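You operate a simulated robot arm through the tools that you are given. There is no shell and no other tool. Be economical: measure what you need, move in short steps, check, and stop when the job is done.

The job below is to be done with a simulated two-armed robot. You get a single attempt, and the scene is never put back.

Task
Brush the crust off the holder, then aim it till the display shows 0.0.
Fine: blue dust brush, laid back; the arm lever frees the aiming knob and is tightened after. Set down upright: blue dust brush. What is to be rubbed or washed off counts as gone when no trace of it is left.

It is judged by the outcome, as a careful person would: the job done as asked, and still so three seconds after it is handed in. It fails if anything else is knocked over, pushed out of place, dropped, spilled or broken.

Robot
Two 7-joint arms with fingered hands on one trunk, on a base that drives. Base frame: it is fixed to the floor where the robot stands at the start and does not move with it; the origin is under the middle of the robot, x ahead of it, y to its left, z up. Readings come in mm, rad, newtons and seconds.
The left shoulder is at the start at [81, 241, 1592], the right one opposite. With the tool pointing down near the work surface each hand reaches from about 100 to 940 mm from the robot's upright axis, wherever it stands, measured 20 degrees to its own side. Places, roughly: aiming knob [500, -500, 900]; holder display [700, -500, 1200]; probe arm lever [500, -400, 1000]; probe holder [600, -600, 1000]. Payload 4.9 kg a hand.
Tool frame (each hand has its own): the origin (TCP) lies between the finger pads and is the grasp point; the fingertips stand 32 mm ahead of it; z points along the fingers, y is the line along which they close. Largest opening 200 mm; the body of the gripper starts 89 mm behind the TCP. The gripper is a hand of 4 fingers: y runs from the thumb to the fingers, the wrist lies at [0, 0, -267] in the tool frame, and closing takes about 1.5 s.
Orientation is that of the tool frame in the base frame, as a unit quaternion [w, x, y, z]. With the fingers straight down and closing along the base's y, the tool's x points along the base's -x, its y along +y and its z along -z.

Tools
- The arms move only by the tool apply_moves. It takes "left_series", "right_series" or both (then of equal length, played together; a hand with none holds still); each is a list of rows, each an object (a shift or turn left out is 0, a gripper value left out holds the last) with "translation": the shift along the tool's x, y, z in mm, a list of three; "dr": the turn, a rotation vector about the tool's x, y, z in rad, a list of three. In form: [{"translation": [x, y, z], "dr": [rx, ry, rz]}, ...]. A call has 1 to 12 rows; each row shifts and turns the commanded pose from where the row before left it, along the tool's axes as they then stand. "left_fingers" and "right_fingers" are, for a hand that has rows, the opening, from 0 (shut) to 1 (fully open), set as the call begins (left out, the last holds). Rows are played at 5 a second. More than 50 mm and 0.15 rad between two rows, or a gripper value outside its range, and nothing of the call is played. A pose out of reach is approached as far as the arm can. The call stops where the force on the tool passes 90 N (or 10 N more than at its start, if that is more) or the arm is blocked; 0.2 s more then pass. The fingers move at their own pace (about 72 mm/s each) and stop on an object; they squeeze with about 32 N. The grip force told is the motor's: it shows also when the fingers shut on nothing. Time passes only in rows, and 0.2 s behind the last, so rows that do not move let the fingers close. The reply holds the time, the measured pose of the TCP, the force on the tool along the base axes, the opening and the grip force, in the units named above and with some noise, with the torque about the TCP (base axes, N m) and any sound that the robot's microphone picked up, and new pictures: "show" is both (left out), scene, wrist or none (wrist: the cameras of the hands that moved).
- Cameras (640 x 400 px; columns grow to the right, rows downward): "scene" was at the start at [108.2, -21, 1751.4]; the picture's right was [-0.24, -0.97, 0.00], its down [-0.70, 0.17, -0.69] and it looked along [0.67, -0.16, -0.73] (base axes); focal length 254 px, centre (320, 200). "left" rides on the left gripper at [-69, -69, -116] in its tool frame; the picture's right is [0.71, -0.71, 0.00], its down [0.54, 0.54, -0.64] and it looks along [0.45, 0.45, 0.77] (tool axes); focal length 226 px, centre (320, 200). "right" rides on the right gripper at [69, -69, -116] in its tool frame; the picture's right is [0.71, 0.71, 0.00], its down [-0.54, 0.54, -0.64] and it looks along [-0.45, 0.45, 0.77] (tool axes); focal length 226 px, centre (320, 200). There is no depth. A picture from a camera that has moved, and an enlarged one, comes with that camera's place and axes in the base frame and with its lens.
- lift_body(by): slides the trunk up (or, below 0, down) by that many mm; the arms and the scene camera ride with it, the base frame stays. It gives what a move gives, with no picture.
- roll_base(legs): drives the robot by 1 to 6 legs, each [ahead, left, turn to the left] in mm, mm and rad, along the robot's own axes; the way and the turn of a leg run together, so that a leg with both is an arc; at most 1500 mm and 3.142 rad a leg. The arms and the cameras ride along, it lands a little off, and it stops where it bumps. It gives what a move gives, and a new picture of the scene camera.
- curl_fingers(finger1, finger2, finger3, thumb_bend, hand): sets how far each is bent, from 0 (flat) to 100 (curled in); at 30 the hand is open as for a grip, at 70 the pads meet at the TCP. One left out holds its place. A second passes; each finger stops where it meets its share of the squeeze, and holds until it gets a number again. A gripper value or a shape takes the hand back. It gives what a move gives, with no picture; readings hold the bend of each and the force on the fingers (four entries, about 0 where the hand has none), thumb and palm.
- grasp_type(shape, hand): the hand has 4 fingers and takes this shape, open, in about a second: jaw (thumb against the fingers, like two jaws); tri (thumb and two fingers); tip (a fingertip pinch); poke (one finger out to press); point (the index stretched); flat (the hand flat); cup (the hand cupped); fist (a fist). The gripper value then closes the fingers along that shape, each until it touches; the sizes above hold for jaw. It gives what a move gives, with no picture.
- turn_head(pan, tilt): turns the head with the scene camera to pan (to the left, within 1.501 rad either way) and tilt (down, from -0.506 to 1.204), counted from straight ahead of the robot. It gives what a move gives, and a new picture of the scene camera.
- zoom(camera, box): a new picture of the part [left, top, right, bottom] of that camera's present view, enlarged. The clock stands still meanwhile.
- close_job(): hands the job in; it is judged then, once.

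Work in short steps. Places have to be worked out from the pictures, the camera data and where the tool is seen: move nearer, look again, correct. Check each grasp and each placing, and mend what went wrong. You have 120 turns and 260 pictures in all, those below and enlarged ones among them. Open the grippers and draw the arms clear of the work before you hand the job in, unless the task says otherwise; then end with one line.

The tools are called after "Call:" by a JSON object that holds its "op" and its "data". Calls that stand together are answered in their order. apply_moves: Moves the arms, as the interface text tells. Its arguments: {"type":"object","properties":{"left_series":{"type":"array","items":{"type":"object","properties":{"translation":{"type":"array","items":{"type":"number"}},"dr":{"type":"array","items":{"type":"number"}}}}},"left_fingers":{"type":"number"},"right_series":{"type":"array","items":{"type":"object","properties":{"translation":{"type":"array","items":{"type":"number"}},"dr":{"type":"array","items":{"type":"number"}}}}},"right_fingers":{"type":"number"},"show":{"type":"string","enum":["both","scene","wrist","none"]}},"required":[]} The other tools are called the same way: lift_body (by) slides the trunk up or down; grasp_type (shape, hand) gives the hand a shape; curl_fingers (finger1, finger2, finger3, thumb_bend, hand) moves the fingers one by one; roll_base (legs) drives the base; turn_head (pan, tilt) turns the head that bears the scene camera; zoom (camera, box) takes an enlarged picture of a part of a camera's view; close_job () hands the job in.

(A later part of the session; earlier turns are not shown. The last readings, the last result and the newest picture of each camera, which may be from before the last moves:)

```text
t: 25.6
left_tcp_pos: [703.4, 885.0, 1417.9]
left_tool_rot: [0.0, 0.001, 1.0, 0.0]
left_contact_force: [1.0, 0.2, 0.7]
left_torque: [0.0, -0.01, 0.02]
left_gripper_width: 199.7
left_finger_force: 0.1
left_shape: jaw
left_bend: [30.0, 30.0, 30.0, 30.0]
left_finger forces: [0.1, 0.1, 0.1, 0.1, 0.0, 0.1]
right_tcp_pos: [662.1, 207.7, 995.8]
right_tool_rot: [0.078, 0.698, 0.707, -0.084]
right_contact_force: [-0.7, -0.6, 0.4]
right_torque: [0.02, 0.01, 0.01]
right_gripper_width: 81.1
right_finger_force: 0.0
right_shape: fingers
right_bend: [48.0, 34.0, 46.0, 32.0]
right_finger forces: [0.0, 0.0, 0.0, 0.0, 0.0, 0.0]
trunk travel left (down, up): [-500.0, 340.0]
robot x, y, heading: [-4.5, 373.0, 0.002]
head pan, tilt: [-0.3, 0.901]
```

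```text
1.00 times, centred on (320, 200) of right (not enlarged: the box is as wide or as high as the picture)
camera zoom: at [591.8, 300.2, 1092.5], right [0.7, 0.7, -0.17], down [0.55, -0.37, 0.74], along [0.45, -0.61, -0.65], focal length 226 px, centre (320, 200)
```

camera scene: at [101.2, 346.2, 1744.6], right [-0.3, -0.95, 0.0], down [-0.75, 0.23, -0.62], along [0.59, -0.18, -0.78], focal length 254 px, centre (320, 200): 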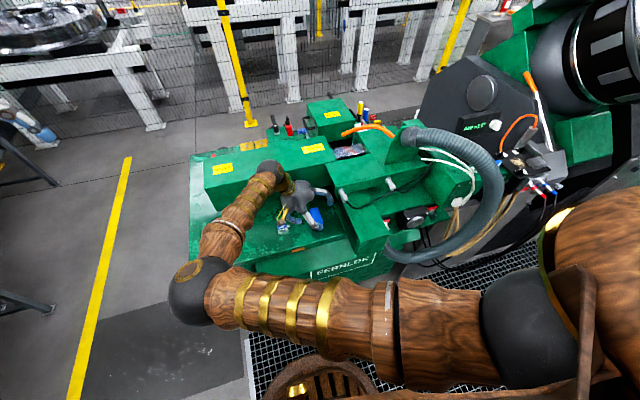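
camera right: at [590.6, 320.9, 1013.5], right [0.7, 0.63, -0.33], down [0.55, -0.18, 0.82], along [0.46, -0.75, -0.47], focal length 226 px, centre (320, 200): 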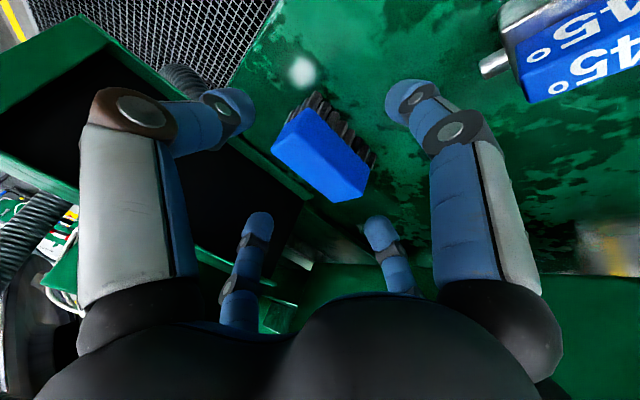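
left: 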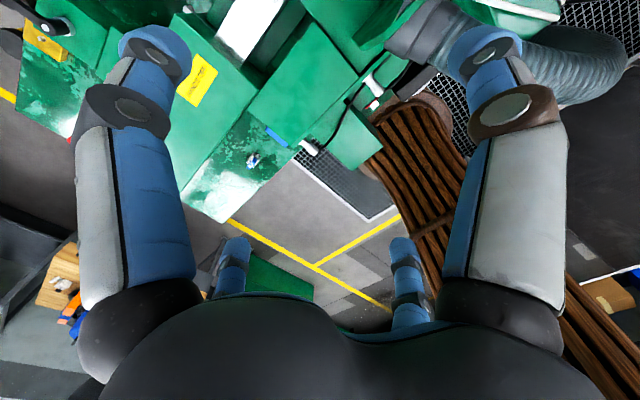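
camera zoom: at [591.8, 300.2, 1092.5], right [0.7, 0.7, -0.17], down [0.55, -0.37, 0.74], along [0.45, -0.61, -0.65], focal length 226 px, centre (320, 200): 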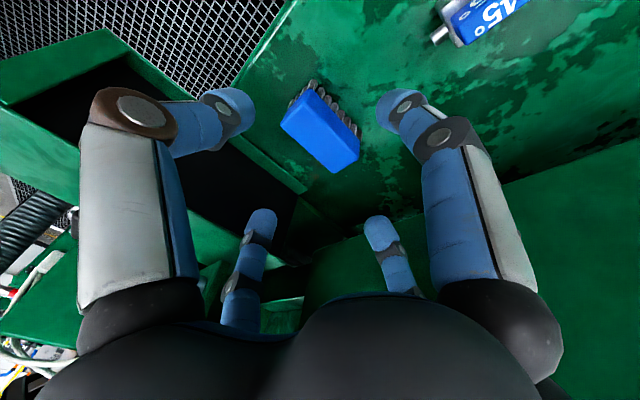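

Lean is about 13° now and the brush is centred near (656,190). I come down towards z≈930, watching the force.

Call:
{"op": "apply_moves", "data": {"right_series": [{"translation": [2, -3, 20]}, {"translation": [2, -2, 20]}, {"translation": [1, 0, 20]}, {}], "show": "wrist"}}

Call:
{"op": "zoom", "data": {"camera": "scene", "box": [270, 160, 370, 222]}}

```text
t: 26.6
left_tcp_pos: [702.7, 886.9, 1417.6]
left_tool_rot: [0.0, 0.001, 1.0, -0.001]
left_contact_force: [0.1, -0.5, 0.0]
left_torque: [-0.03, 0.0, 0.0]
left_gripper_width: 199.6
left_finger_force: 0.1
left_shape: jaw
left_bend: [30.0, 30.0, 30.0, 30.0]
left_finger forces: [0.1, 0.0, 0.0, 0.1, 0.1, 0.1]
right_tcp_pos: [653.4, 197.6, 937.4]
right_tool_rot: [0.08, 0.699, 0.706, -0.084]
right_contact_force: [0.2, -0.1, 0.3]
right_torque: [-0.01, 0.02, 0.03]
right_gripper_width: 80.9
right_finger_force: 0.2
right_shape: fingers
right_bend: [48.0, 34.0, 46.0, 32.0]
right_finger forces: [0.0, 0.0, 0.1, 0.1, 0.0, 0.1]
trunk travel left (down, up): [-500.0, 340.0]
robot x, y, heading: [-1.8, 367.5, -0.002]
head pan, tilt: [-0.3, 0.901]
camera right: at [583.6, 289.6, 1034.9], right [0.7, 0.7, -0.17], down [0.55, -0.37, 0.75], along [0.46, -0.61, -0.65], focal length 226 px, centre (320, 200)
```

right: 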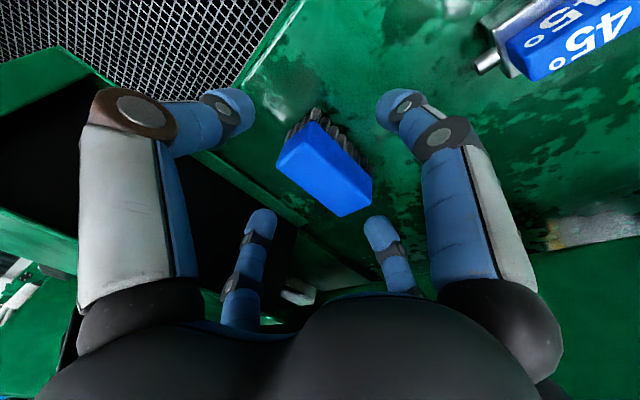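

```text
6.40 times, centred on (320, 191) of scene
camera zoom: at [101.8, 346.0, 1744.5], right [-0.3, -0.95, 0.0], down [-0.75, 0.23, -0.62], along [0.59, -0.18, -0.78], focal length 1629 px, centre (320, 258)
```

zoom: 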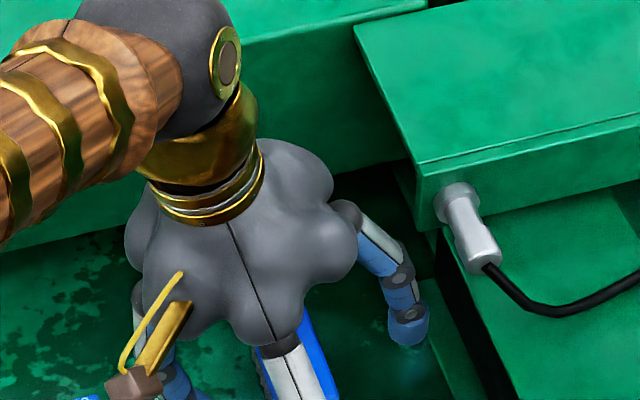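

Clear of everything; I go down a further 35 mm.

Call:
{"op": "apply_moves", "data": {"right_series": [{"translation": [3, 2, 18]}, {"translation": [2, 1, 17]}, {}], "show": "wrist"}}

```text
t: 27.4
left_tcp_pos: [704.2, 884.3, 1417.2]
left_tool_rot: [0.0, 0.003, 1.0, 0.001]
left_contact_force: [0.6, -0.6, -1.7]
left_torque: [0.02, 0.05, 0.01]
left_gripper_width: 199.9
left_finger_force: 0.1
left_shape: jaw
left_bend: [30.0, 30.0, 30.0, 30.0]
left_finger forces: [0.0, 0.0, 0.1, 0.0, 0.0, 0.0]
right_tcp_pos: [655.6, 193.0, 901.9]
right_tool_rot: [0.079, 0.699, 0.706, -0.082]
right_contact_force: [-3.0, 7.5, 24.4]
right_torque: [0.46, -0.8, 0.31]
right_gripper_width: 58.0
right_finger_force: 12.7
right_shape: fingers
right_bend: [86.0, 34.0, 46.0, 32.0]
right_finger forces: [10.6, 15.0, 0.1, 0.0, 0.0, 0.0]
trunk travel left (down, up): [-500.0, 340.0]
robot x, y, heading: [1.9, 368.7, -0.007]
head pan, tilt: [-0.3, 0.901]
camera right: at [586.7, 285.4, 999.3], right [0.7, 0.69, -0.17], down [0.55, -0.37, 0.75], along [0.45, -0.61, -0.65], focal length 226 px, centre (320, 200)
```

right: 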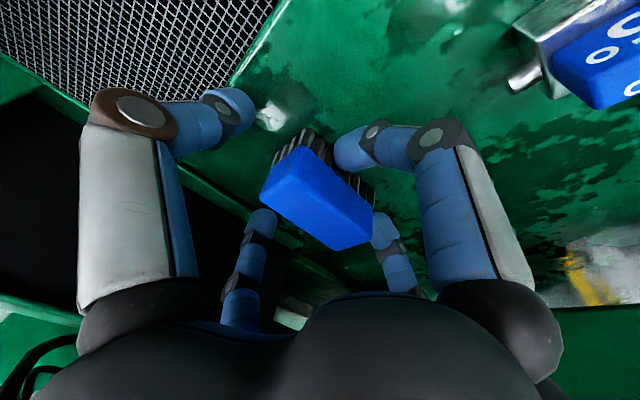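

Fingers 1 and 2 are pressing on the bench. I raise 12 mm, reset finger 1, then look.

Call:
{"op": "apply_moves", "data": {"right_series": [{"translation": [-2, 0, -12]}, {}], "show": "none"}}

Call:
{"op": "curl_fingers", "data": {"hand": "right", "finger1": 48, "finger2": 40, "thumb_bend": 40}}

Call:
{"op": "zoom", "data": {"camera": "right", "box": [120, 40, 520, 290]}}

```text
t: 28.1
left_tcp_pos: [702.2, 885.3, 1418.1]
left_tool_rot: [0.0, 0.001, 1.0, 0.0]
left_contact_force: [-0.7, 0.3, -0.1]
left_torque: [-0.02, -0.02, 0.01]
left_gripper_width: 199.8
left_finger_force: 0.1
left_shape: jaw
left_bend: [30.0, 30.0, 30.0, 30.0]
left_finger forces: [0.0, 0.0, 0.0, 0.0, 0.1, 0.1]
right_tcp_pos: [653.3, 195.2, 914.9]
right_tool_rot: [0.079, 0.699, 0.706, -0.085]
right_contact_force: [-1.0, -1.7, 8.6]
right_torque: [0.16, 0.0, 0.01]
right_gripper_width: 65.0
right_finger_force: 4.2
right_shape: fingers
right_bend: [51.0, 34.0, 46.0, 32.0]
right_finger forces: [7.9, 0.0, 0.0, 0.0, 0.0, 0.1]
trunk travel left (down, up): [-500.0, 340.0]
robot x, y, heading: [1.5, 367.4, -0.001]
head pan, tilt: [-0.3, 0.901]
```

```text
t: 29.1
left_tcp_pos: [701.1, 885.5, 1418.3]
left_tool_rot: [0.0, 0.002, 1.0, 0.0]
left_contact_force: [-0.6, 0.2, -0.1]
left_torque: [0.0, -0.02, 0.01]
left_gripper_width: 199.8
left_finger_force: 0.2
left_shape: jaw
left_bend: [30.0, 30.0, 30.0, 30.0]
left_finger forces: [0.0, 0.1, 0.1, 0.0, 0.1, 0.1]
right_tcp_pos: [653.0, 195.9, 915.6]
right_tool_rot: [0.079, 0.699, 0.705, -0.085]
right_contact_force: [-0.7, -2.6, 9.1]
right_torque: [0.14, 0.02, 0.04]
right_gripper_width: 78.5
right_finger_force: 4.5
right_shape: fingers
right_bend: [51.0, 40.0, 46.0, 40.0]
right_finger forces: [9.3, 0.0, 0.1, 0.1, 0.1, 0.1]
trunk travel left (down, up): [-500.0, 340.0]
robot x, y, heading: [2.1, 367.4, 0.002]
head pan, tilt: [-0.3, 0.901]
```

```text
1.60 times, centred on (320, 165) of right
camera zoom: at [584.3, 288.3, 1012.7], right [0.7, 0.7, -0.17], down [0.55, -0.37, 0.75], along [0.46, -0.61, -0.65], focal length 362 px, centre (320, 256)
```

zoom: 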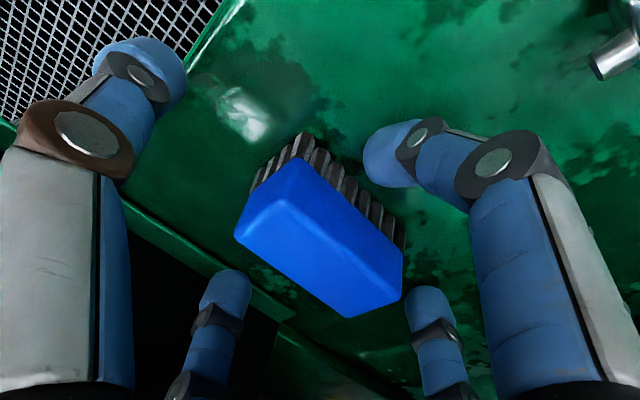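

Fingertips reach further below the TCP than nominal, so this height suits. I raise 3 mm and close thumb and finger 2 onto the brush ends.

Call:
{"op": "apply_moves", "data": {"right_series": [{"translation": [-6, 4, -4]}, {}], "show": "none"}}

Call:
{"op": "curl_fingers", "data": {"hand": "right", "finger2": 60, "thumb_bend": 60}}

Call:
{"op": "zoom", "data": {"camera": "right", "box": [120, 40, 520, 290]}}

```text
t: 29.6
left_tcp_pos: [701.3, 886.8, 1418.1]
left_tool_rot: [0.001, 0.001, 1.0, 0.0]
left_contact_force: [0.5, -1.1, -0.7]
left_torque: [-0.03, -0.05, 0.0]
left_gripper_width: 200.2
left_finger_force: 0.1
left_shape: jaw
left_bend: [30.0, 30.0, 30.0, 30.0]
left_finger forces: [0.1, 0.1, 0.0, 0.0, 0.0, 0.0]
right_tcp_pos: [657.5, 191.2, 921.5]
right_tool_rot: [0.079, 0.698, 0.707, -0.083]
right_contact_force: [-3.0, -3.3, 9.1]
right_torque: [0.21, 0.13, 0.09]
right_gripper_width: 79.3
right_finger_force: 4.7
right_shape: fingers
right_bend: [51.0, 40.0, 46.0, 40.0]
right_finger forces: [9.0, 0.0, 0.0, 0.0, 0.0, 0.0]
trunk travel left (down, up): [-500.0, 340.0]
robot x, y, heading: [-0.4, 373.3, -0.004]
head pan, tilt: [-0.3, 0.901]
```

```text
t: 30.6
left_tcp_pos: [701.8, 886.9, 1417.8]
left_tool_rot: [0.0, 0.001, 1.0, 0.0]
left_contact_force: [-0.6, 0.0, 0.0]
left_torque: [0.0, -0.02, -0.01]
left_gripper_width: 199.8
left_finger_force: 0.1
left_shape: jaw
left_bend: [30.0, 30.0, 30.0, 30.0]
left_finger forces: [0.0, 0.0, 0.0, 0.0, 0.0, 0.0]
right_tcp_pos: [658.0, 190.9, 919.7]
right_tool_rot: [0.08, 0.699, 0.706, -0.083]
right_contact_force: [-2.1, -2.8, 13.8]
right_torque: [0.29, 0.11, 0.07]
right_gripper_width: 47.5
right_finger_force: 13.1
right_shape: fingers
right_bend: [51.0, 56.0, 46.0, 57.0]
right_finger forces: [11.5, 6.5, 0.1, 0.0, 7.4, 0.0]
trunk travel left (down, up): [-500.0, 340.0]
robot x, y, heading: [-3.0, 374.2, -0.001]
head pan, tilt: [-0.3, 0.901]
```

```text
1.60 times, centred on (320, 165) of right
camera zoom: at [588.9, 283.0, 1017.7], right [0.7, 0.7, -0.17], down [0.55, -0.37, 0.75], along [0.46, -0.61, -0.64], focal length 362 px, centre (320, 256)
```

zoom: 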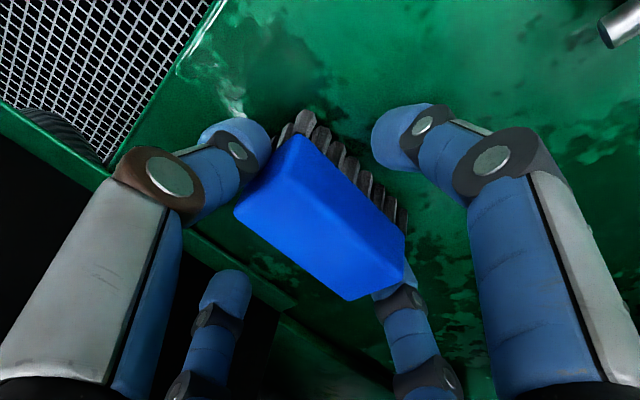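

Thumb and finger 2 hold the ends. Now I bring fingers 1 and 3 in onto the sides.

Call:
{"op": "curl_fingers", "data": {"hand": "right", "finger1": 64, "finger2": 66, "finger3": 64, "thumb_bend": 66}}

Call:
{"op": "zoom", "data": {"camera": "right", "box": [120, 40, 520, 290]}}

Call:
{"op": "zoom", "data": {"camera": "scene", "box": [270, 160, 370, 222]}}

```text
t: 31.6
left_tcp_pos: [701.7, 887.3, 1416.6]
left_tool_rot: [0.0, 0.002, 1.0, 0.0]
left_contact_force: [1.1, 0.2, -0.1]
left_torque: [0.0, -0.02, 0.03]
left_gripper_width: 200.1
left_finger_force: 0.0
left_shape: jaw
left_bend: [30.0, 30.0, 30.0, 30.0]
left_finger forces: [0.0, 0.0, 0.1, 0.1, 0.1, 0.0]
right_tcp_pos: [658.0, 192.2, 921.0]
right_tool_rot: [0.08, 0.698, 0.707, -0.084]
right_contact_force: [-2.1, 3.5, 10.6]
right_torque: [0.03, -0.28, 0.05]
right_gripper_width: 36.1
right_finger_force: 16.8
right_shape: fingers
right_bend: [61.0, 54.0, 64.0, 60.0]
right_finger forces: [4.8, 14.5, 0.1, 0.0, 14.5, 0.0]
trunk travel left (down, up): [-500.0, 340.0]
robot x, y, heading: [-1.6, 369.9, -0.001]
head pan, tilt: [-0.3, 0.901]
```

```text
1.60 times, centred on (320, 165) of right
camera zoom: at [589.3, 283.8, 1017.4], right [0.7, 0.7, -0.17], down [0.55, -0.37, 0.75], along [0.46, -0.61, -0.64], focal length 362 px, centre (320, 256)
```

zoom: 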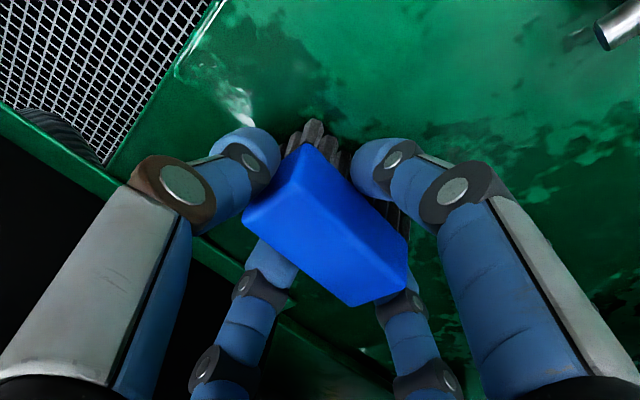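

```text
6.40 times, centred on (320, 191) of scene
camera zoom: at [100.4, 346.9, 1744.6], right [-0.3, -0.95, 0.0], down [-0.75, 0.23, -0.62], along [0.59, -0.19, -0.78], focal length 1629 px, centre (320, 258)
```

zoom: 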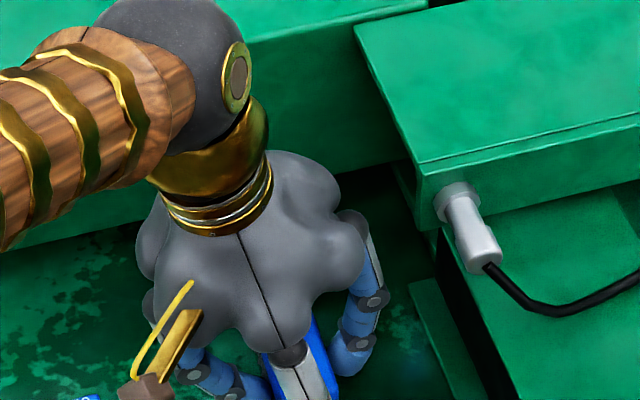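

Call:
{"op": "curl_fingers", "data": {"hand": "right", "finger1": 75, "finger2": 75, "finger3": 75, "thumb_bend": 75}}

Call:
{"op": "apply_moves", "data": {"right_series": [{"translation": [-2, 0, -10]}, {"translation": [-3, 0, -15]}, {"translation": [0, 0, -20]}, {"translation": [0, 0, -20]}, {}], "show": "both"}}

```text
t: 32.6
left_tcp_pos: [700.6, 886.4, 1417.6]
left_tool_rot: [0.0, 0.002, 1.0, 0.0]
left_contact_force: [0.2, 0.5, -0.2]
left_torque: [0.03, 0.0, 0.0]
left_gripper_width: 200.0
left_finger_force: 0.0
left_shape: jaw
left_bend: [30.0, 30.0, 30.0, 30.0]
left_finger forces: [0.0, 0.0, 0.0, 0.1, 0.0, 0.1]
right_tcp_pos: [658.1, 191.3, 921.0]
right_tool_rot: [0.079, 0.698, 0.707, -0.084]
right_contact_force: [-3.5, -0.5, 9.9]
right_torque: [0.06, -0.46, 0.0]
right_gripper_width: 34.8
right_finger_force: 30.2
right_shape: fingers
right_bend: [62.0, 52.0, 65.0, 62.0]
right_finger forces: [11.6, 15.4, 10.2, 0.0, 23.2, 0.0]
trunk travel left (down, up): [-500.0, 340.0]
robot x, y, heading: [-0.1, 366.3, -0.004]
head pan, tilt: [-0.3, 0.901]
```

```text
t: 33.9
left_tcp_pos: [703.3, 886.7, 1417.1]
left_tool_rot: [0.0, 0.002, 1.0, 0.0]
left_contact_force: [0.8, -0.7, 0.0]
left_torque: [0.01, 0.02, -0.01]
left_gripper_width: 200.0
left_finger_force: 0.1
left_shape: jaw
left_bend: [30.0, 30.0, 30.0, 30.0]
left_finger forces: [0.0, 0.0, 0.1, 0.0, 0.0, 0.1]
right_tcp_pos: [659.8, 200.8, 983.1]
right_tool_rot: [0.078, 0.698, 0.707, -0.085]
right_contact_force: [0.1, 0.1, -0.6]
right_torque: [0.02, 0.03, 0.01]
right_gripper_width: 34.5
right_finger_force: 27.4
right_shape: fingers
right_bend: [61.0, 52.0, 65.0, 63.0]
right_finger forces: [9.9, 12.7, 8.5, 0.0, 23.0, 0.0]
trunk travel left (down, up): [-500.0, 340.0]
robot x, y, heading: [-3.4, 369.5, -0.002]
head pan, tilt: [-0.3, 0.901]
camera scene: at [102.0, 345.7, 1744.5], right [-0.3, -0.95, 0.0], down [-0.75, 0.23, -0.62], along [0.59, -0.18, -0.78], focal length 254 px, centre (320, 200)
camera right: at [590.5, 292.9, 1080.7], right [0.7, 0.7, -0.17], down [0.55, -0.37, 0.74], along [0.45, -0.61, -0.65], focal length 226 px, centre (320, 200)
```

scene: 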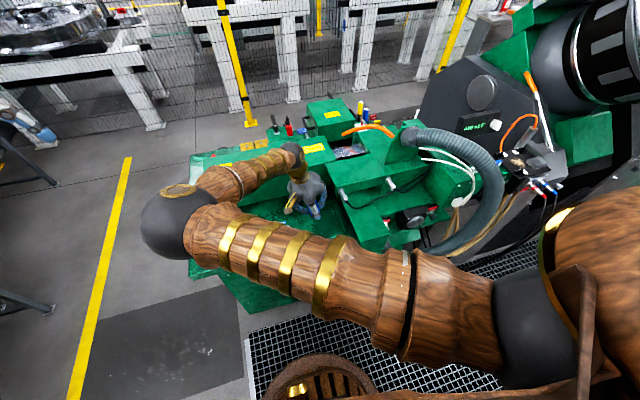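
right: 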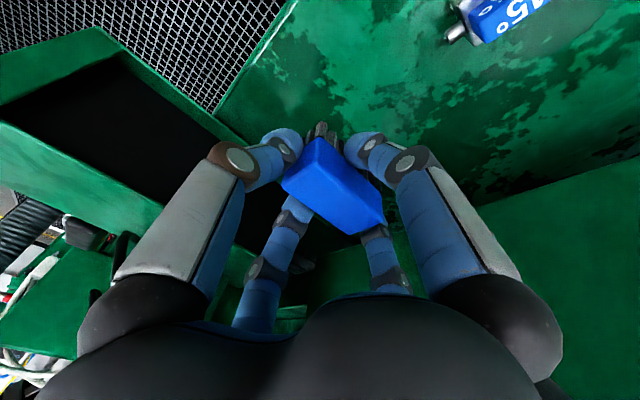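

The brush is held and lifted cleanly. The pick pose to return to is TCP (658,191,921) at this orientation. I raise to z≈1300 and drive back right.

Call:
{"op": "apply_moves", "data": {"right_series": [{"translation": [-10, 0, -44]}, {"translation": [-10, 0, -44]}, {"translation": [-10, 0, -44]}, {"translation": [-10, 0, -44]}, {"translation": [-10, 0, -44]}, {"translation": [-10, 0, -44]}, {"translation": [-10, 0, -44]}, {}], "show": "none"}}

Call:
{"op": "roll_base", "data": {"legs": [[0, -372, 0]]}}

Call:
{"op": "turn_head", "data": {"pan": -0.7, "tilt": 0.8}}

Call:
{"op": "zoom", "data": {"camera": "right", "box": [0, 0, 640, 400]}}

```text
t: 35.6
left_tcp_pos: [703.2, 886.8, 1416.4]
left_tool_rot: [-0.001, 0.001, 1.0, 0.0]
left_contact_force: [0.2, 0.1, -0.4]
left_torque: [0.01, 0.02, -0.02]
left_gripper_width: 199.9
left_finger_force: 0.1
left_shape: jaw
left_bend: [30.0, 30.0, 30.0, 30.0]
left_finger forces: [0.0, 0.0, 0.0, 0.1, 0.1, 0.1]
right_tcp_pos: [661.8, 205.1, 1300.0]
right_tool_rot: [0.079, 0.698, 0.706, -0.085]
right_contact_force: [0.0, 0.6, -0.6]
right_torque: [-0.01, 0.0, 0.01]
right_gripper_width: 34.4
right_finger_force: 27.0
right_shape: fingers
right_bend: [61.0, 52.0, 65.0, 63.0]
right_finger forces: [9.7, 12.8, 8.5, 0.0, 23.2, 0.1]
trunk travel left (down, up): [-500.0, 340.0]
robot x, y, heading: [2.1, 373.0, 0.002]
head pan, tilt: [-0.3, 0.901]
```

```text
t: 38.0
left_tcp_pos: [699.3, 529.4, 1415.5]
left_tool_rot: [-0.002, -0.003, 1.0, -0.001]
left_contact_force: [-0.1, 0.7, 0.0]
left_torque: [-0.05, 0.01, -0.01]
left_gripper_width: 199.8
left_finger_force: 0.0
left_shape: jaw
left_bend: [30.0, 30.0, 30.0, 30.0]
left_finger forces: [0.0, 0.0, 0.0, 0.0, 0.0, 0.0]
right_tcp_pos: [666.1, -152.0, 1300.7]
right_tool_rot: [0.079, 0.694, 0.71, -0.085]
right_contact_force: [0.7, 0.1, -1.2]
right_torque: [-0.01, 0.0, -0.02]
right_gripper_width: 34.5
right_finger_force: 26.9
right_shape: fingers
right_bend: [61.0, 52.0, 65.0, 63.0]
right_finger forces: [9.7, 12.8, 8.4, 0.1, 23.1, 0.0]
trunk travel left (down, up): [-500.0, 340.0]
robot x, y, heading: [1.3, 2.1, 0.011]
head pan, tilt: [-0.3, 0.901]
camera scene: at [103.7, -16.6, 1744.5], right [-0.29, -0.96, 0.0], down [-0.75, 0.22, -0.62], along [0.59, -0.18, -0.78], focal length 254 px, centre (320, 200)
```

scene: 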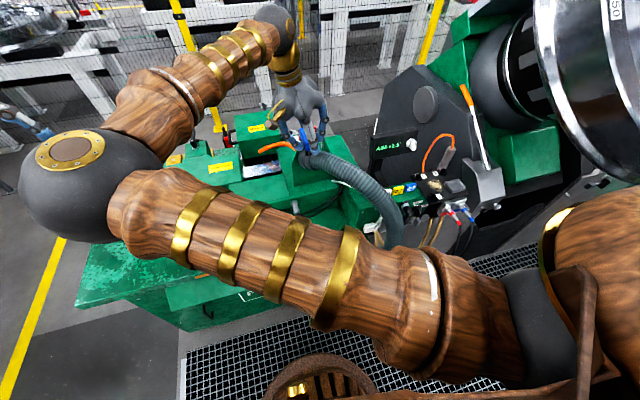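

```text
t: 38.9
left_tcp_pos: [700.4, 526.2, 1418.6]
left_tool_rot: [0.0, -0.004, 1.0, 0.0]
left_contact_force: [0.0, 0.0, -0.1]
left_torque: [0.03, 0.02, -0.02]
left_gripper_width: 200.0
left_finger_force: 0.1
left_shape: jaw
left_bend: [30.0, 30.0, 30.0, 30.0]
left_finger forces: [0.0, 0.0, 0.0, 0.0, 0.0, 0.0]
right_tcp_pos: [665.3, -156.7, 1300.6]
right_tool_rot: [0.08, 0.695, 0.71, -0.083]
right_contact_force: [1.1, -0.4, -0.9]
right_torque: [-0.01, 0.04, 0.02]
right_gripper_width: 34.2
right_finger_force: 27.1
right_shape: fingers
right_bend: [61.0, 52.0, 65.0, 63.0]
right_finger forces: [9.7, 12.8, 8.5, 0.0, 23.1, 0.0]
trunk travel left (down, up): [-500.0, 340.0]
robot x, y, heading: [-1.2, 3.1, 0.007]
head pan, tilt: [-0.7, 0.799]
camera scene: at [93.2, -50.6, 1752.4], right [-0.64, -0.77, 0.0], down [-0.55, 0.46, -0.7], along [0.54, -0.44, -0.72], focal length 254 px, centre (320, 200)
```

scene: 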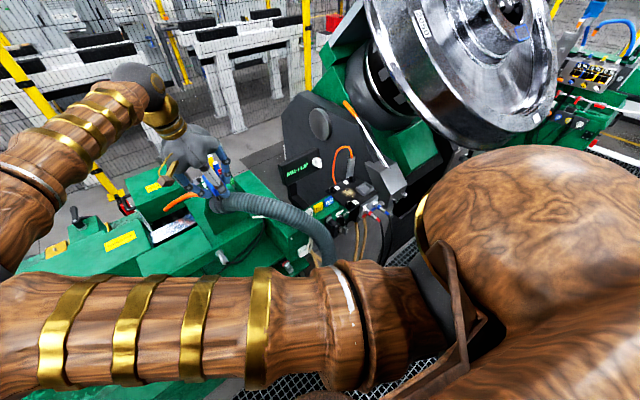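

```text
1.00 times, centred on (320, 200) of right (not enlarged: the box is as wide or as high as the picture)
camera zoom: at [595.3, -64.7, 1398.4], right [0.69, 0.7, -0.17], down [0.56, -0.37, 0.74], along [0.46, -0.61, -0.65], focal length 226 px, centre (320, 200)
```

zoom: 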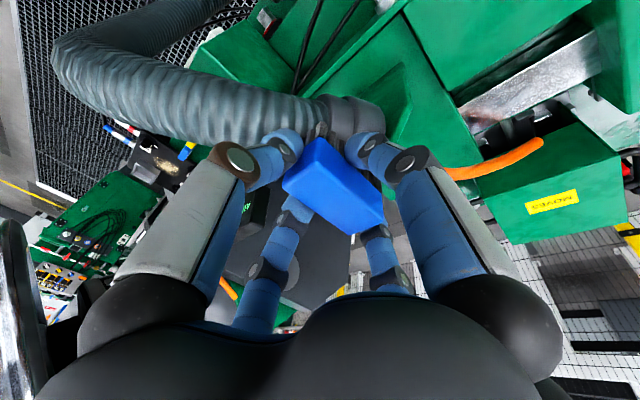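

Triangulation puts the plate at z≈1078, x 480–622, y −661…−508, with crust centre ≈(553,−572), knobs 1/2/3 at (501,−529), (599,−532), (596,−632) and the tray at x 501–547, y<−602. I check how the bristles stand against the fingertips.

Call:
{"op": "zoom", "data": {"camera": "scene", "box": [155, 120, 265, 230]}}

Call:
{"op": "zoom", "data": {"camera": "right", "box": [230, 100, 430, 225]}}

Call:
{"op": "zoom", "data": {"camera": "scene", "box": [270, 145, 410, 235]}}

```text
3.64 times, centred on (210, 175) of scene
camera zoom: at [93.2, -50.6, 1752.4], right [-0.64, -0.77, 0.0], down [-0.55, 0.46, -0.7], along [0.54, -0.44, -0.72], focal length 926 px, centre (720, 291)
```

zoom: 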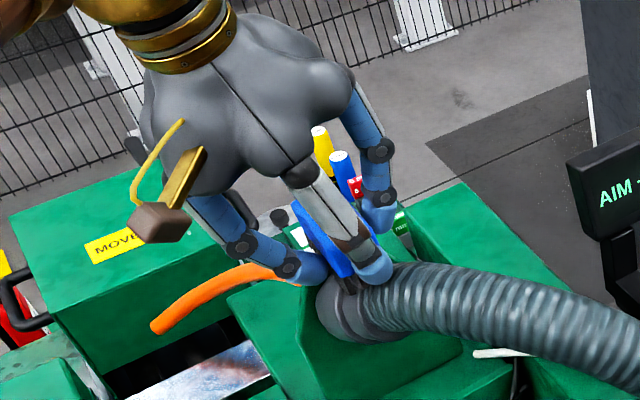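

```text
3.20 times, centred on (330, 162) of right
camera zoom: at [595.3, -64.7, 1398.4], right [0.69, 0.7, -0.17], down [0.56, -0.37, 0.74], along [0.46, -0.61, -0.65], focal length 723 px, centre (288, 320)
```

zoom: 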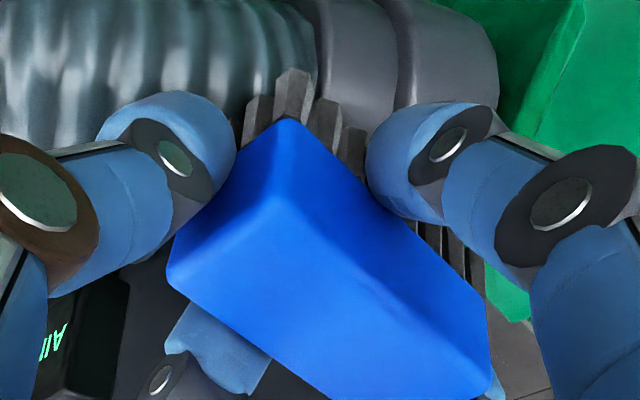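

```text
4.44 times, centred on (340, 190) of scene
camera zoom: at [93.2, -50.6, 1752.4], right [-0.64, -0.77, 0.0], down [-0.55, 0.46, -0.7], along [0.54, -0.44, -0.72], focal length 1131 px, centre (231, 244)
```

zoom: 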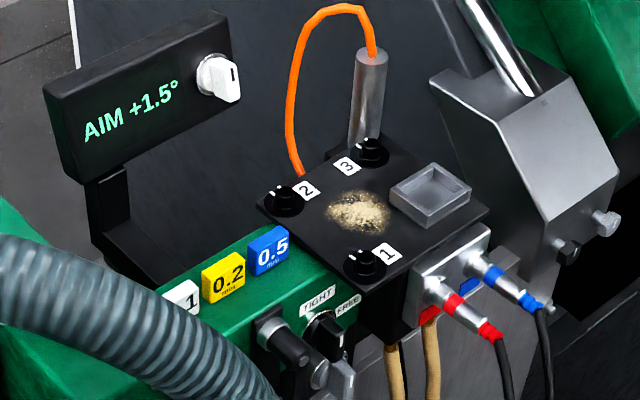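

The brush sits about +8 mm in x of the TCP. I carry it first back, then across, to above the crust at z≈1300, staying clear of the display.

Call:
{"op": "apply_moves", "data": {"right_series": [{"translation": [0, -43, 0]}, {"translation": [0, -43, 0]}, {"translation": [0, -42, 0]}, {"translation": [-43.7, 0, 10.5]}, {"translation": [-43.7, 0, 10.5]}, {"translation": [-43.7, 0, 10.5]}, {"translation": [-43.7, 0, 10.5]}, {"translation": [-43.7, 0, 10.5]}, {"translation": [-43.7, 0, 10.5]}, {"translation": [-43.7, 0, 10.5]}, {"translation": [-43.7, 0, 10.5]}, {"translation": [-43.7, 0, 10.5]}], "show": "both"}}

```text
t: 41.5
left_tcp_pos: [699.9, 523.9, 1418.1]
left_tool_rot: [-0.001, -0.004, 1.0, 0.001]
left_contact_force: [-0.9, -0.1, 0.0]
left_torque: [0.03, -0.02, -0.01]
left_gripper_width: 200.0
left_finger_force: 0.0
left_shape: jaw
left_bend: [30.0, 30.0, 30.0, 30.0]
left_finger forces: [0.0, 0.1, 0.0, 0.1, 0.0, 0.0]
right_tcp_pos: [544.2, -564.6, 1296.9]
right_tool_rot: [0.078, 0.695, 0.71, -0.084]
right_contact_force: [0.7, 0.4, -1.2]
right_torque: [0.04, 0.07, -0.01]
right_gripper_width: 30.8
right_finger_force: 25.6
right_shape: fingers
right_bend: [62.0, 51.0, 66.0, 64.0]
right_finger forces: [9.0, 12.2, 8.5, 0.1, 21.7, 0.1]
trunk travel left (down, up): [-500.0, 340.0]
robot x, y, heading: [4.9, 3.9, 0.009]
head pan, tilt: [-0.7, 0.799]
camera scene: at [94.0, -53.4, 1752.2], right [-0.64, -0.77, 0.0], down [-0.55, 0.46, -0.7], along [0.54, -0.44, -0.72], focal length 254 px, centre (320, 200)
camera right: at [474.3, -472.6, 1393.5], right [0.69, 0.7, -0.17], down [0.56, -0.37, 0.74], along [0.46, -0.61, -0.65], focal length 226 px, centre (320, 200)
```

scene: 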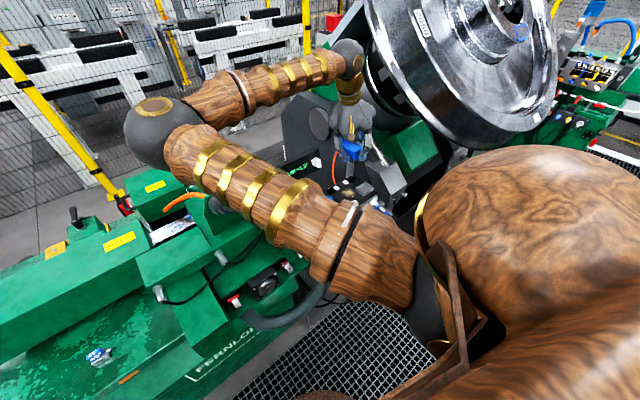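
right: 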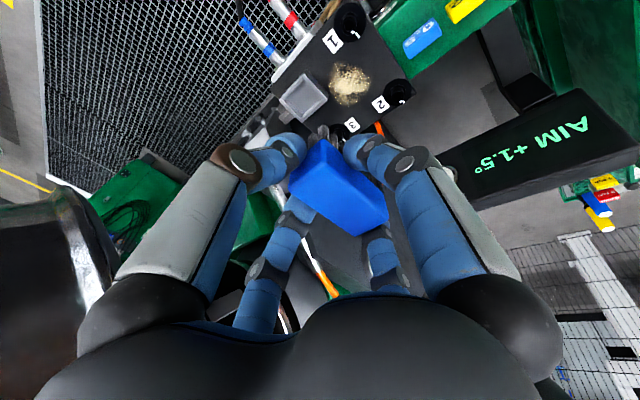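

The crust is confirmed at (553,−572) from this angle as well. I descend to about 30 mm above the plate.

Call:
{"op": "apply_moves", "data": {"right_series": [{"translation": [6, 0, 30]}, {"translation": [6, 0, 30]}, {"translation": [6, 0, 30]}, {"translation": [5, 0, 27]}, {}], "show": "both"}}

Call:
{"op": "zoom", "data": {"camera": "scene", "box": [290, 120, 410, 210]}}

```text
t: 42.7
left_tcp_pos: [698.3, 526.1, 1416.9]
left_tool_rot: [-0.001, -0.005, 1.0, 0.0]
left_contact_force: [0.0, 0.3, 0.1]
left_torque: [0.0, -0.02, 0.0]
left_gripper_width: 199.7
left_finger_force: 0.1
left_shape: jaw
left_bend: [30.0, 30.0, 30.0, 30.0]
left_finger forces: [0.1, 0.0, 0.0, 0.0, 0.1, 0.0]
right_tcp_pos: [544.1, -565.9, 1179.0]
right_tool_rot: [0.079, 0.695, 0.71, -0.084]
right_contact_force: [0.3, -0.4, -0.3]
right_torque: [0.03, 0.02, -0.01]
right_gripper_width: 30.8
right_finger_force: 25.8
right_shape: fingers
right_bend: [62.0, 51.0, 66.0, 64.0]
right_finger forces: [9.0, 12.1, 8.7, 0.0, 21.4, 0.0]
trunk travel left (down, up): [-500.0, 340.0]
robot x, y, heading: [0.8, 2.8, 0.01]
head pan, tilt: [-0.7, 0.799]
camera scene: at [93.5, -50.2, 1752.4], right [-0.64, -0.77, 0.0], down [-0.55, 0.46, -0.7], along [0.54, -0.44, -0.72], focal length 254 px, centre (320, 200)
camera right: at [475.1, -475.0, 1277.1], right [0.69, 0.7, -0.17], down [0.56, -0.37, 0.74], along [0.46, -0.61, -0.65], focal length 226 px, centre (320, 200)
```

scene: 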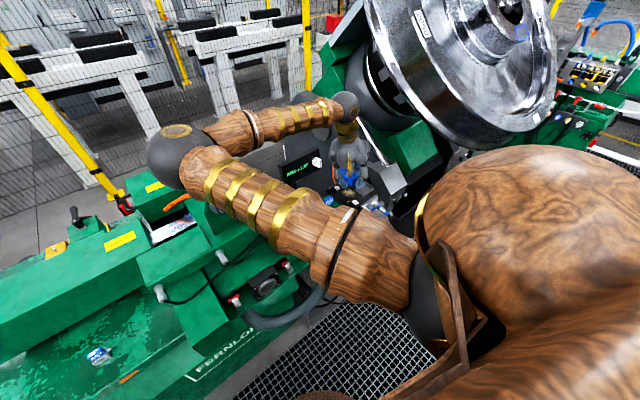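
right: 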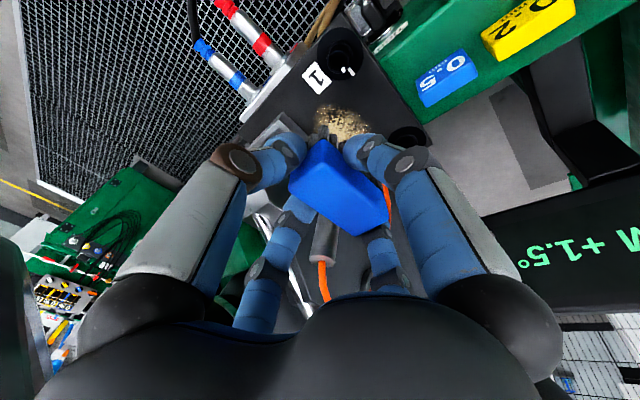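

```text
4.44 times, centred on (350, 165) of scene
camera zoom: at [93.5, -50.2, 1752.4], right [-0.64, -0.77, 0.0], down [-0.55, 0.46, -0.7], along [0.54, -0.44, -0.72], focal length 1131 px, centre (187, 356)
```

zoom: 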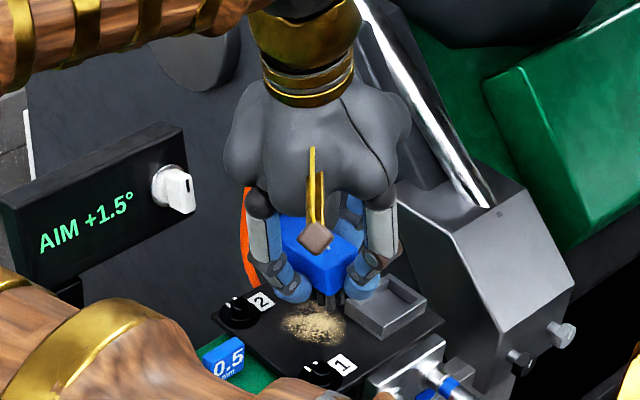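

Bristle tips are just visible at fingertip level. I lower in small steps towards contact.

Call:
{"op": "apply_moves", "data": {"right_series": [{"translation": [2, 0, 8]}, {"translation": [2, 0, 8]}, {"translation": [1, 0, 6]}, {}], "show": "wrist"}}

Call:
{"op": "zoom", "data": {"camera": "scene", "box": [320, 150, 390, 205]}}

```text
t: 43.7
left_tcp_pos: [699.3, 527.0, 1416.9]
left_tool_rot: [-0.001, -0.003, 1.0, 0.0]
left_contact_force: [-0.6, -0.4, -0.2]
left_torque: [0.0, 0.01, 0.03]
left_gripper_width: 200.0
left_finger_force: 0.0
left_shape: jaw
left_bend: [30.0, 30.0, 30.0, 30.0]
left_finger forces: [0.0, 0.0, 0.0, 0.0, 0.1, 0.0]
right_tcp_pos: [544.3, -567.0, 1158.2]
right_tool_rot: [0.079, 0.695, 0.71, -0.083]
right_contact_force: [1.1, -0.4, -0.3]
right_torque: [-0.01, 0.02, 0.0]
right_gripper_width: 30.6
right_finger_force: 25.5
right_shape: fingers
right_bend: [62.0, 51.0, 66.0, 64.0]
right_finger forces: [9.0, 12.1, 8.5, 0.0, 21.6, 0.0]
trunk travel left (down, up): [-500.0, 340.0]
robot x, y, heading: [-2.1, 3.3, 0.006]
head pan, tilt: [-0.7, 0.799]
camera right: at [473.8, -475.0, 1255.4], right [0.69, 0.7, -0.17], down [0.56, -0.37, 0.74], along [0.46, -0.61, -0.65], focal length 226 px, centre (320, 200)
```

right: 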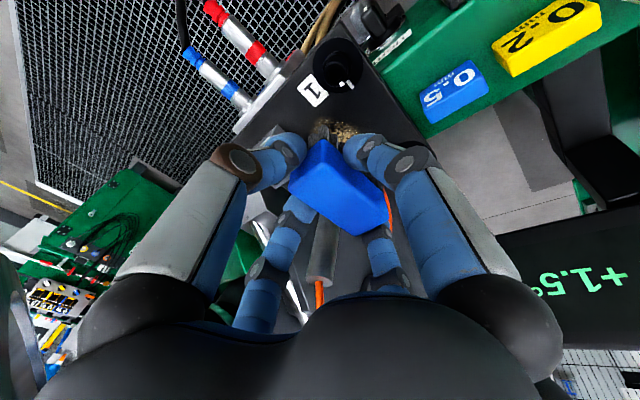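

```text
7.27 times, centred on (355, 178) of scene
camera zoom: at [93.4, -49.6, 1752.4], right [-0.64, -0.77, 0.0], down [-0.55, 0.46, -0.7], along [0.54, -0.44, -0.72], focal length 1851 px, centre (66, 364)
```

zoom: 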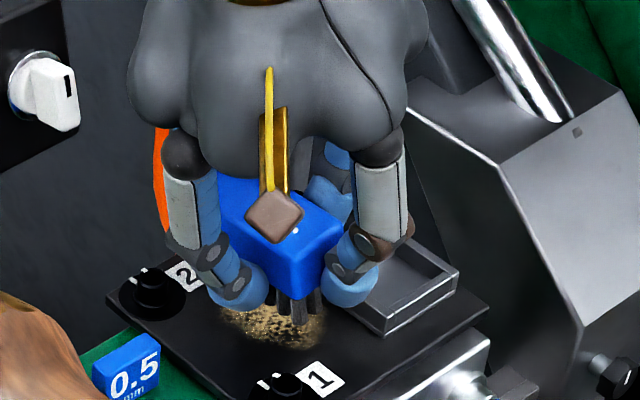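

Call:
{"op": "apply_moves", "data": {"right_series": [{"translation": [1, 0, 5]}, {"translation": [1, 0, 5]}, {}], "show": "none"}}

Call:
{"op": "zoom", "data": {"camera": "scene", "box": [320, 150, 390, 205]}}

```text
t: 44.5
left_tcp_pos: [700.6, 526.7, 1417.7]
left_tool_rot: [-0.001, -0.004, 1.0, 0.001]
left_contact_force: [-0.2, -0.3, 0.5]
left_torque: [-0.03, -0.01, 0.0]
left_gripper_width: 199.9
left_finger_force: 0.1
left_shape: jaw
left_bend: [30.0, 30.0, 30.0, 30.0]
left_finger forces: [0.1, 0.1, 0.1, 0.0, 0.0, 0.0]
right_tcp_pos: [542.8, -567.9, 1148.7]
right_tool_rot: [0.078, 0.696, 0.709, -0.084]
right_contact_force: [0.1, 0.2, -1.5]
right_torque: [-0.02, 0.01, -0.01]
right_gripper_width: 30.8
right_finger_force: 25.8
right_shape: fingers
right_bend: [62.0, 51.0, 66.0, 64.0]
right_finger forces: [9.0, 12.1, 8.6, 0.0, 21.5, 0.1]
trunk travel left (down, up): [-500.0, 340.0]
robot x, y, heading: [1.0, 5.2, 0.013]
head pan, tilt: [-0.7, 0.799]
```

```text
7.27 times, centred on (355, 178) of scene
camera zoom: at [93.3, -49.8, 1752.4], right [-0.64, -0.77, 0.0], down [-0.55, 0.46, -0.7], along [0.54, -0.44, -0.72], focal length 1851 px, centre (66, 364)
```

zoom: 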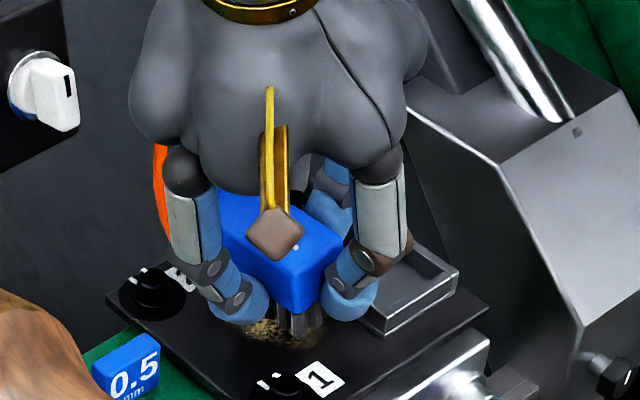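

Call:
{"op": "apply_moves", "data": {"right_series": [{"translation": [0.7, 0, 3]}, {"translation": [0.7, 0, 3]}, {}], "show": "none"}}

Call:
{"op": "apply_moves", "data": {"right_series": [{"translation": [0.7, 0, 3]}, {}], "show": "wrist"}}

Call:
{"op": "zoom", "data": {"camera": "scene", "box": [320, 150, 390, 205]}}

```text
t: 45.3
left_tcp_pos: [699.3, 526.8, 1417.3]
left_tool_rot: [0.0, -0.004, 1.0, -0.001]
left_contact_force: [0.1, -0.4, 0.9]
left_torque: [0.02, -0.02, -0.03]
left_gripper_width: 199.8
left_finger_force: 0.1
left_shape: jaw
left_bend: [30.0, 30.0, 30.0, 30.0]
left_finger forces: [0.0, 0.1, 0.0, 0.1, 0.0, 0.0]
right_tcp_pos: [543.9, -566.2, 1142.6]
right_tool_rot: [0.079, 0.695, 0.71, -0.083]
right_contact_force: [-1.0, -0.6, 0.9]
right_torque: [0.0, -0.01, 0.02]
right_gripper_width: 30.5
right_finger_force: 25.7
right_shape: fingers
right_bend: [62.0, 51.0, 66.0, 64.0]
right_finger forces: [9.0, 12.1, 8.6, 0.0, 21.5, 0.0]
trunk travel left (down, up): [-500.0, 340.0]
robot x, y, heading: [1.0, 2.9, 0.007]
head pan, tilt: [-0.7, 0.799]
```

```text
t: 45.9
left_tcp_pos: [699.4, 525.9, 1415.5]
left_tool_rot: [0.001, -0.004, 1.0, 0.0]
left_contact_force: [0.9, 0.2, -0.5]
left_torque: [-0.03, 0.0, -0.01]
left_gripper_width: 199.7
left_finger_force: 0.0
left_shape: jaw
left_bend: [30.0, 30.0, 30.0, 30.0]
left_finger forces: [0.0, 0.0, 0.0, 0.0, 0.0, 0.1]
right_tcp_pos: [544.1, -566.4, 1139.5]
right_tool_rot: [0.08, 0.694, 0.711, -0.083]
right_contact_force: [0.3, -0.3, 0.1]
right_torque: [0.02, 0.01, 0.0]
right_gripper_width: 30.7
right_finger_force: 25.8
right_shape: fingers
right_bend: [62.0, 51.0, 66.0, 64.0]
right_finger forces: [9.1, 12.2, 8.5, 0.0, 21.4, 0.1]
trunk travel left (down, up): [-500.0, 340.0]
robot x, y, heading: [1.3, 3.0, 0.006]
head pan, tilt: [-0.7, 0.799]
camera right: at [474.0, -475.5, 1236.6], right [0.69, 0.7, -0.17], down [0.56, -0.37, 0.74], along [0.46, -0.61, -0.65], focal length 226 px, centre (320, 200)
```

right: 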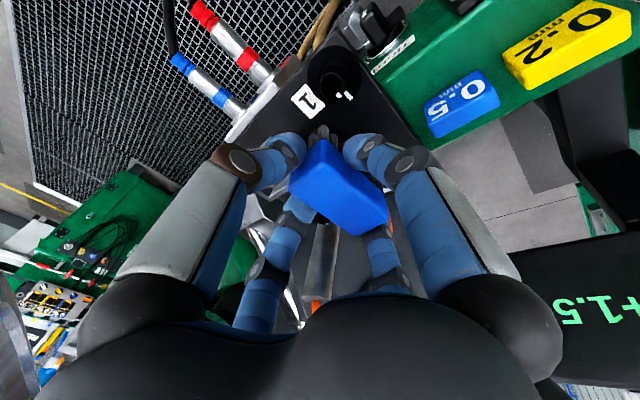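

```text
7.27 times, centred on (355, 178) of scene
camera zoom: at [93.2, -49.7, 1752.4], right [-0.64, -0.77, 0.0], down [-0.55, 0.46, -0.7], along [0.54, -0.44, -0.72], focal length 1851 px, centre (66, 364)
```

zoom: 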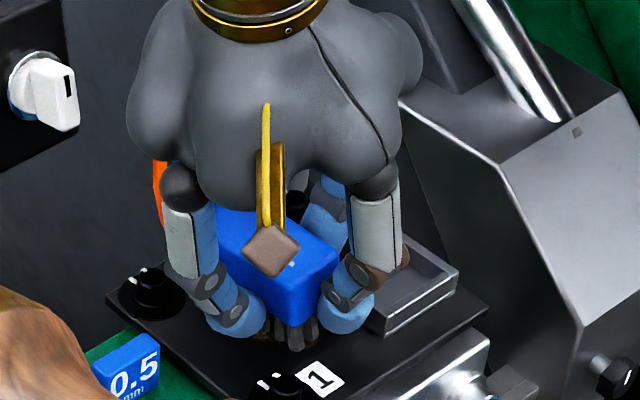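

Call:
{"op": "apply_moves", "data": {"right_series": [{"translation": [0.7, 0, 3]}, {}], "show": "none"}}

Call:
{"op": "apply_moves", "data": {"right_series": [{"translation": [0.7, 0, 3]}, {}], "show": "none"}}

Call:
{"op": "zoom", "data": {"camera": "scene", "box": [320, 150, 390, 205]}}

```text
t: 46.5
left_tcp_pos: [697.6, 527.9, 1417.9]
left_tool_rot: [0.001, -0.003, 1.0, 0.0]
left_contact_force: [0.1, -0.5, -0.4]
left_torque: [0.0, -0.02, 0.01]
left_gripper_width: 200.1
left_finger_force: 0.1
left_shape: jaw
left_bend: [30.0, 30.0, 30.0, 30.0]
left_finger forces: [0.1, 0.0, 0.1, 0.0, 0.0, 0.0]
right_tcp_pos: [543.5, -566.9, 1137.9]
right_tool_rot: [0.079, 0.695, 0.71, -0.085]
right_contact_force: [0.3, 2.0, 10.1]
right_torque: [0.22, -0.63, 0.05]
right_gripper_width: 30.6
right_finger_force: 30.1
right_shape: fingers
right_bend: [62.0, 51.0, 66.0, 64.0]
right_finger forces: [13.9, 14.4, 10.5, 0.1, 21.6, 0.0]
trunk travel left (down, up): [-500.0, 340.0]
robot x, y, heading: [-1.9, 3.0, 0.009]
head pan, tilt: [-0.7, 0.799]
```

```text
t: 47.1
left_tcp_pos: [697.5, 529.0, 1416.5]
left_tool_rot: [0.0, -0.004, 1.0, -0.001]
left_contact_force: [0.8, -0.1, -0.5]
left_torque: [-0.01, 0.04, 0.0]
left_gripper_width: 199.7
left_finger_force: 0.0
left_shape: jaw
left_bend: [30.0, 30.0, 30.0, 30.0]
left_finger forces: [0.0, 0.1, 0.1, 0.0, 0.1, 0.0]
right_tcp_pos: [543.5, -565.6, 1135.8]
right_tool_rot: [0.081, 0.695, 0.71, -0.084]
right_contact_force: [-0.1, 3.3, 20.7]
right_torque: [0.46, -1.18, 0.28]
right_gripper_width: 31.0
right_finger_force: 36.2
right_shape: fingers
right_bend: [62.0, 51.0, 65.0, 64.0]
right_finger forces: [21.5, 19.1, 10.5, 0.1, 21.1, 0.1]
trunk travel left (down, up): [-500.0, 340.0]
robot x, y, heading: [-0.4, 3.8, 0.008]
head pan, tilt: [-0.7, 0.799]
```

```text
7.27 times, centred on (355, 178) of scene
camera zoom: at [91.4, -47.3, 1752.8], right [-0.64, -0.77, 0.0], down [-0.55, 0.46, -0.7], along [0.54, -0.45, -0.72], focal length 1851 px, centre (66, 364)
```

zoom: 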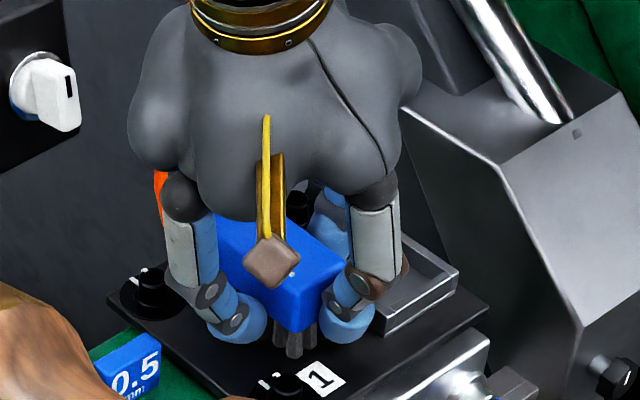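

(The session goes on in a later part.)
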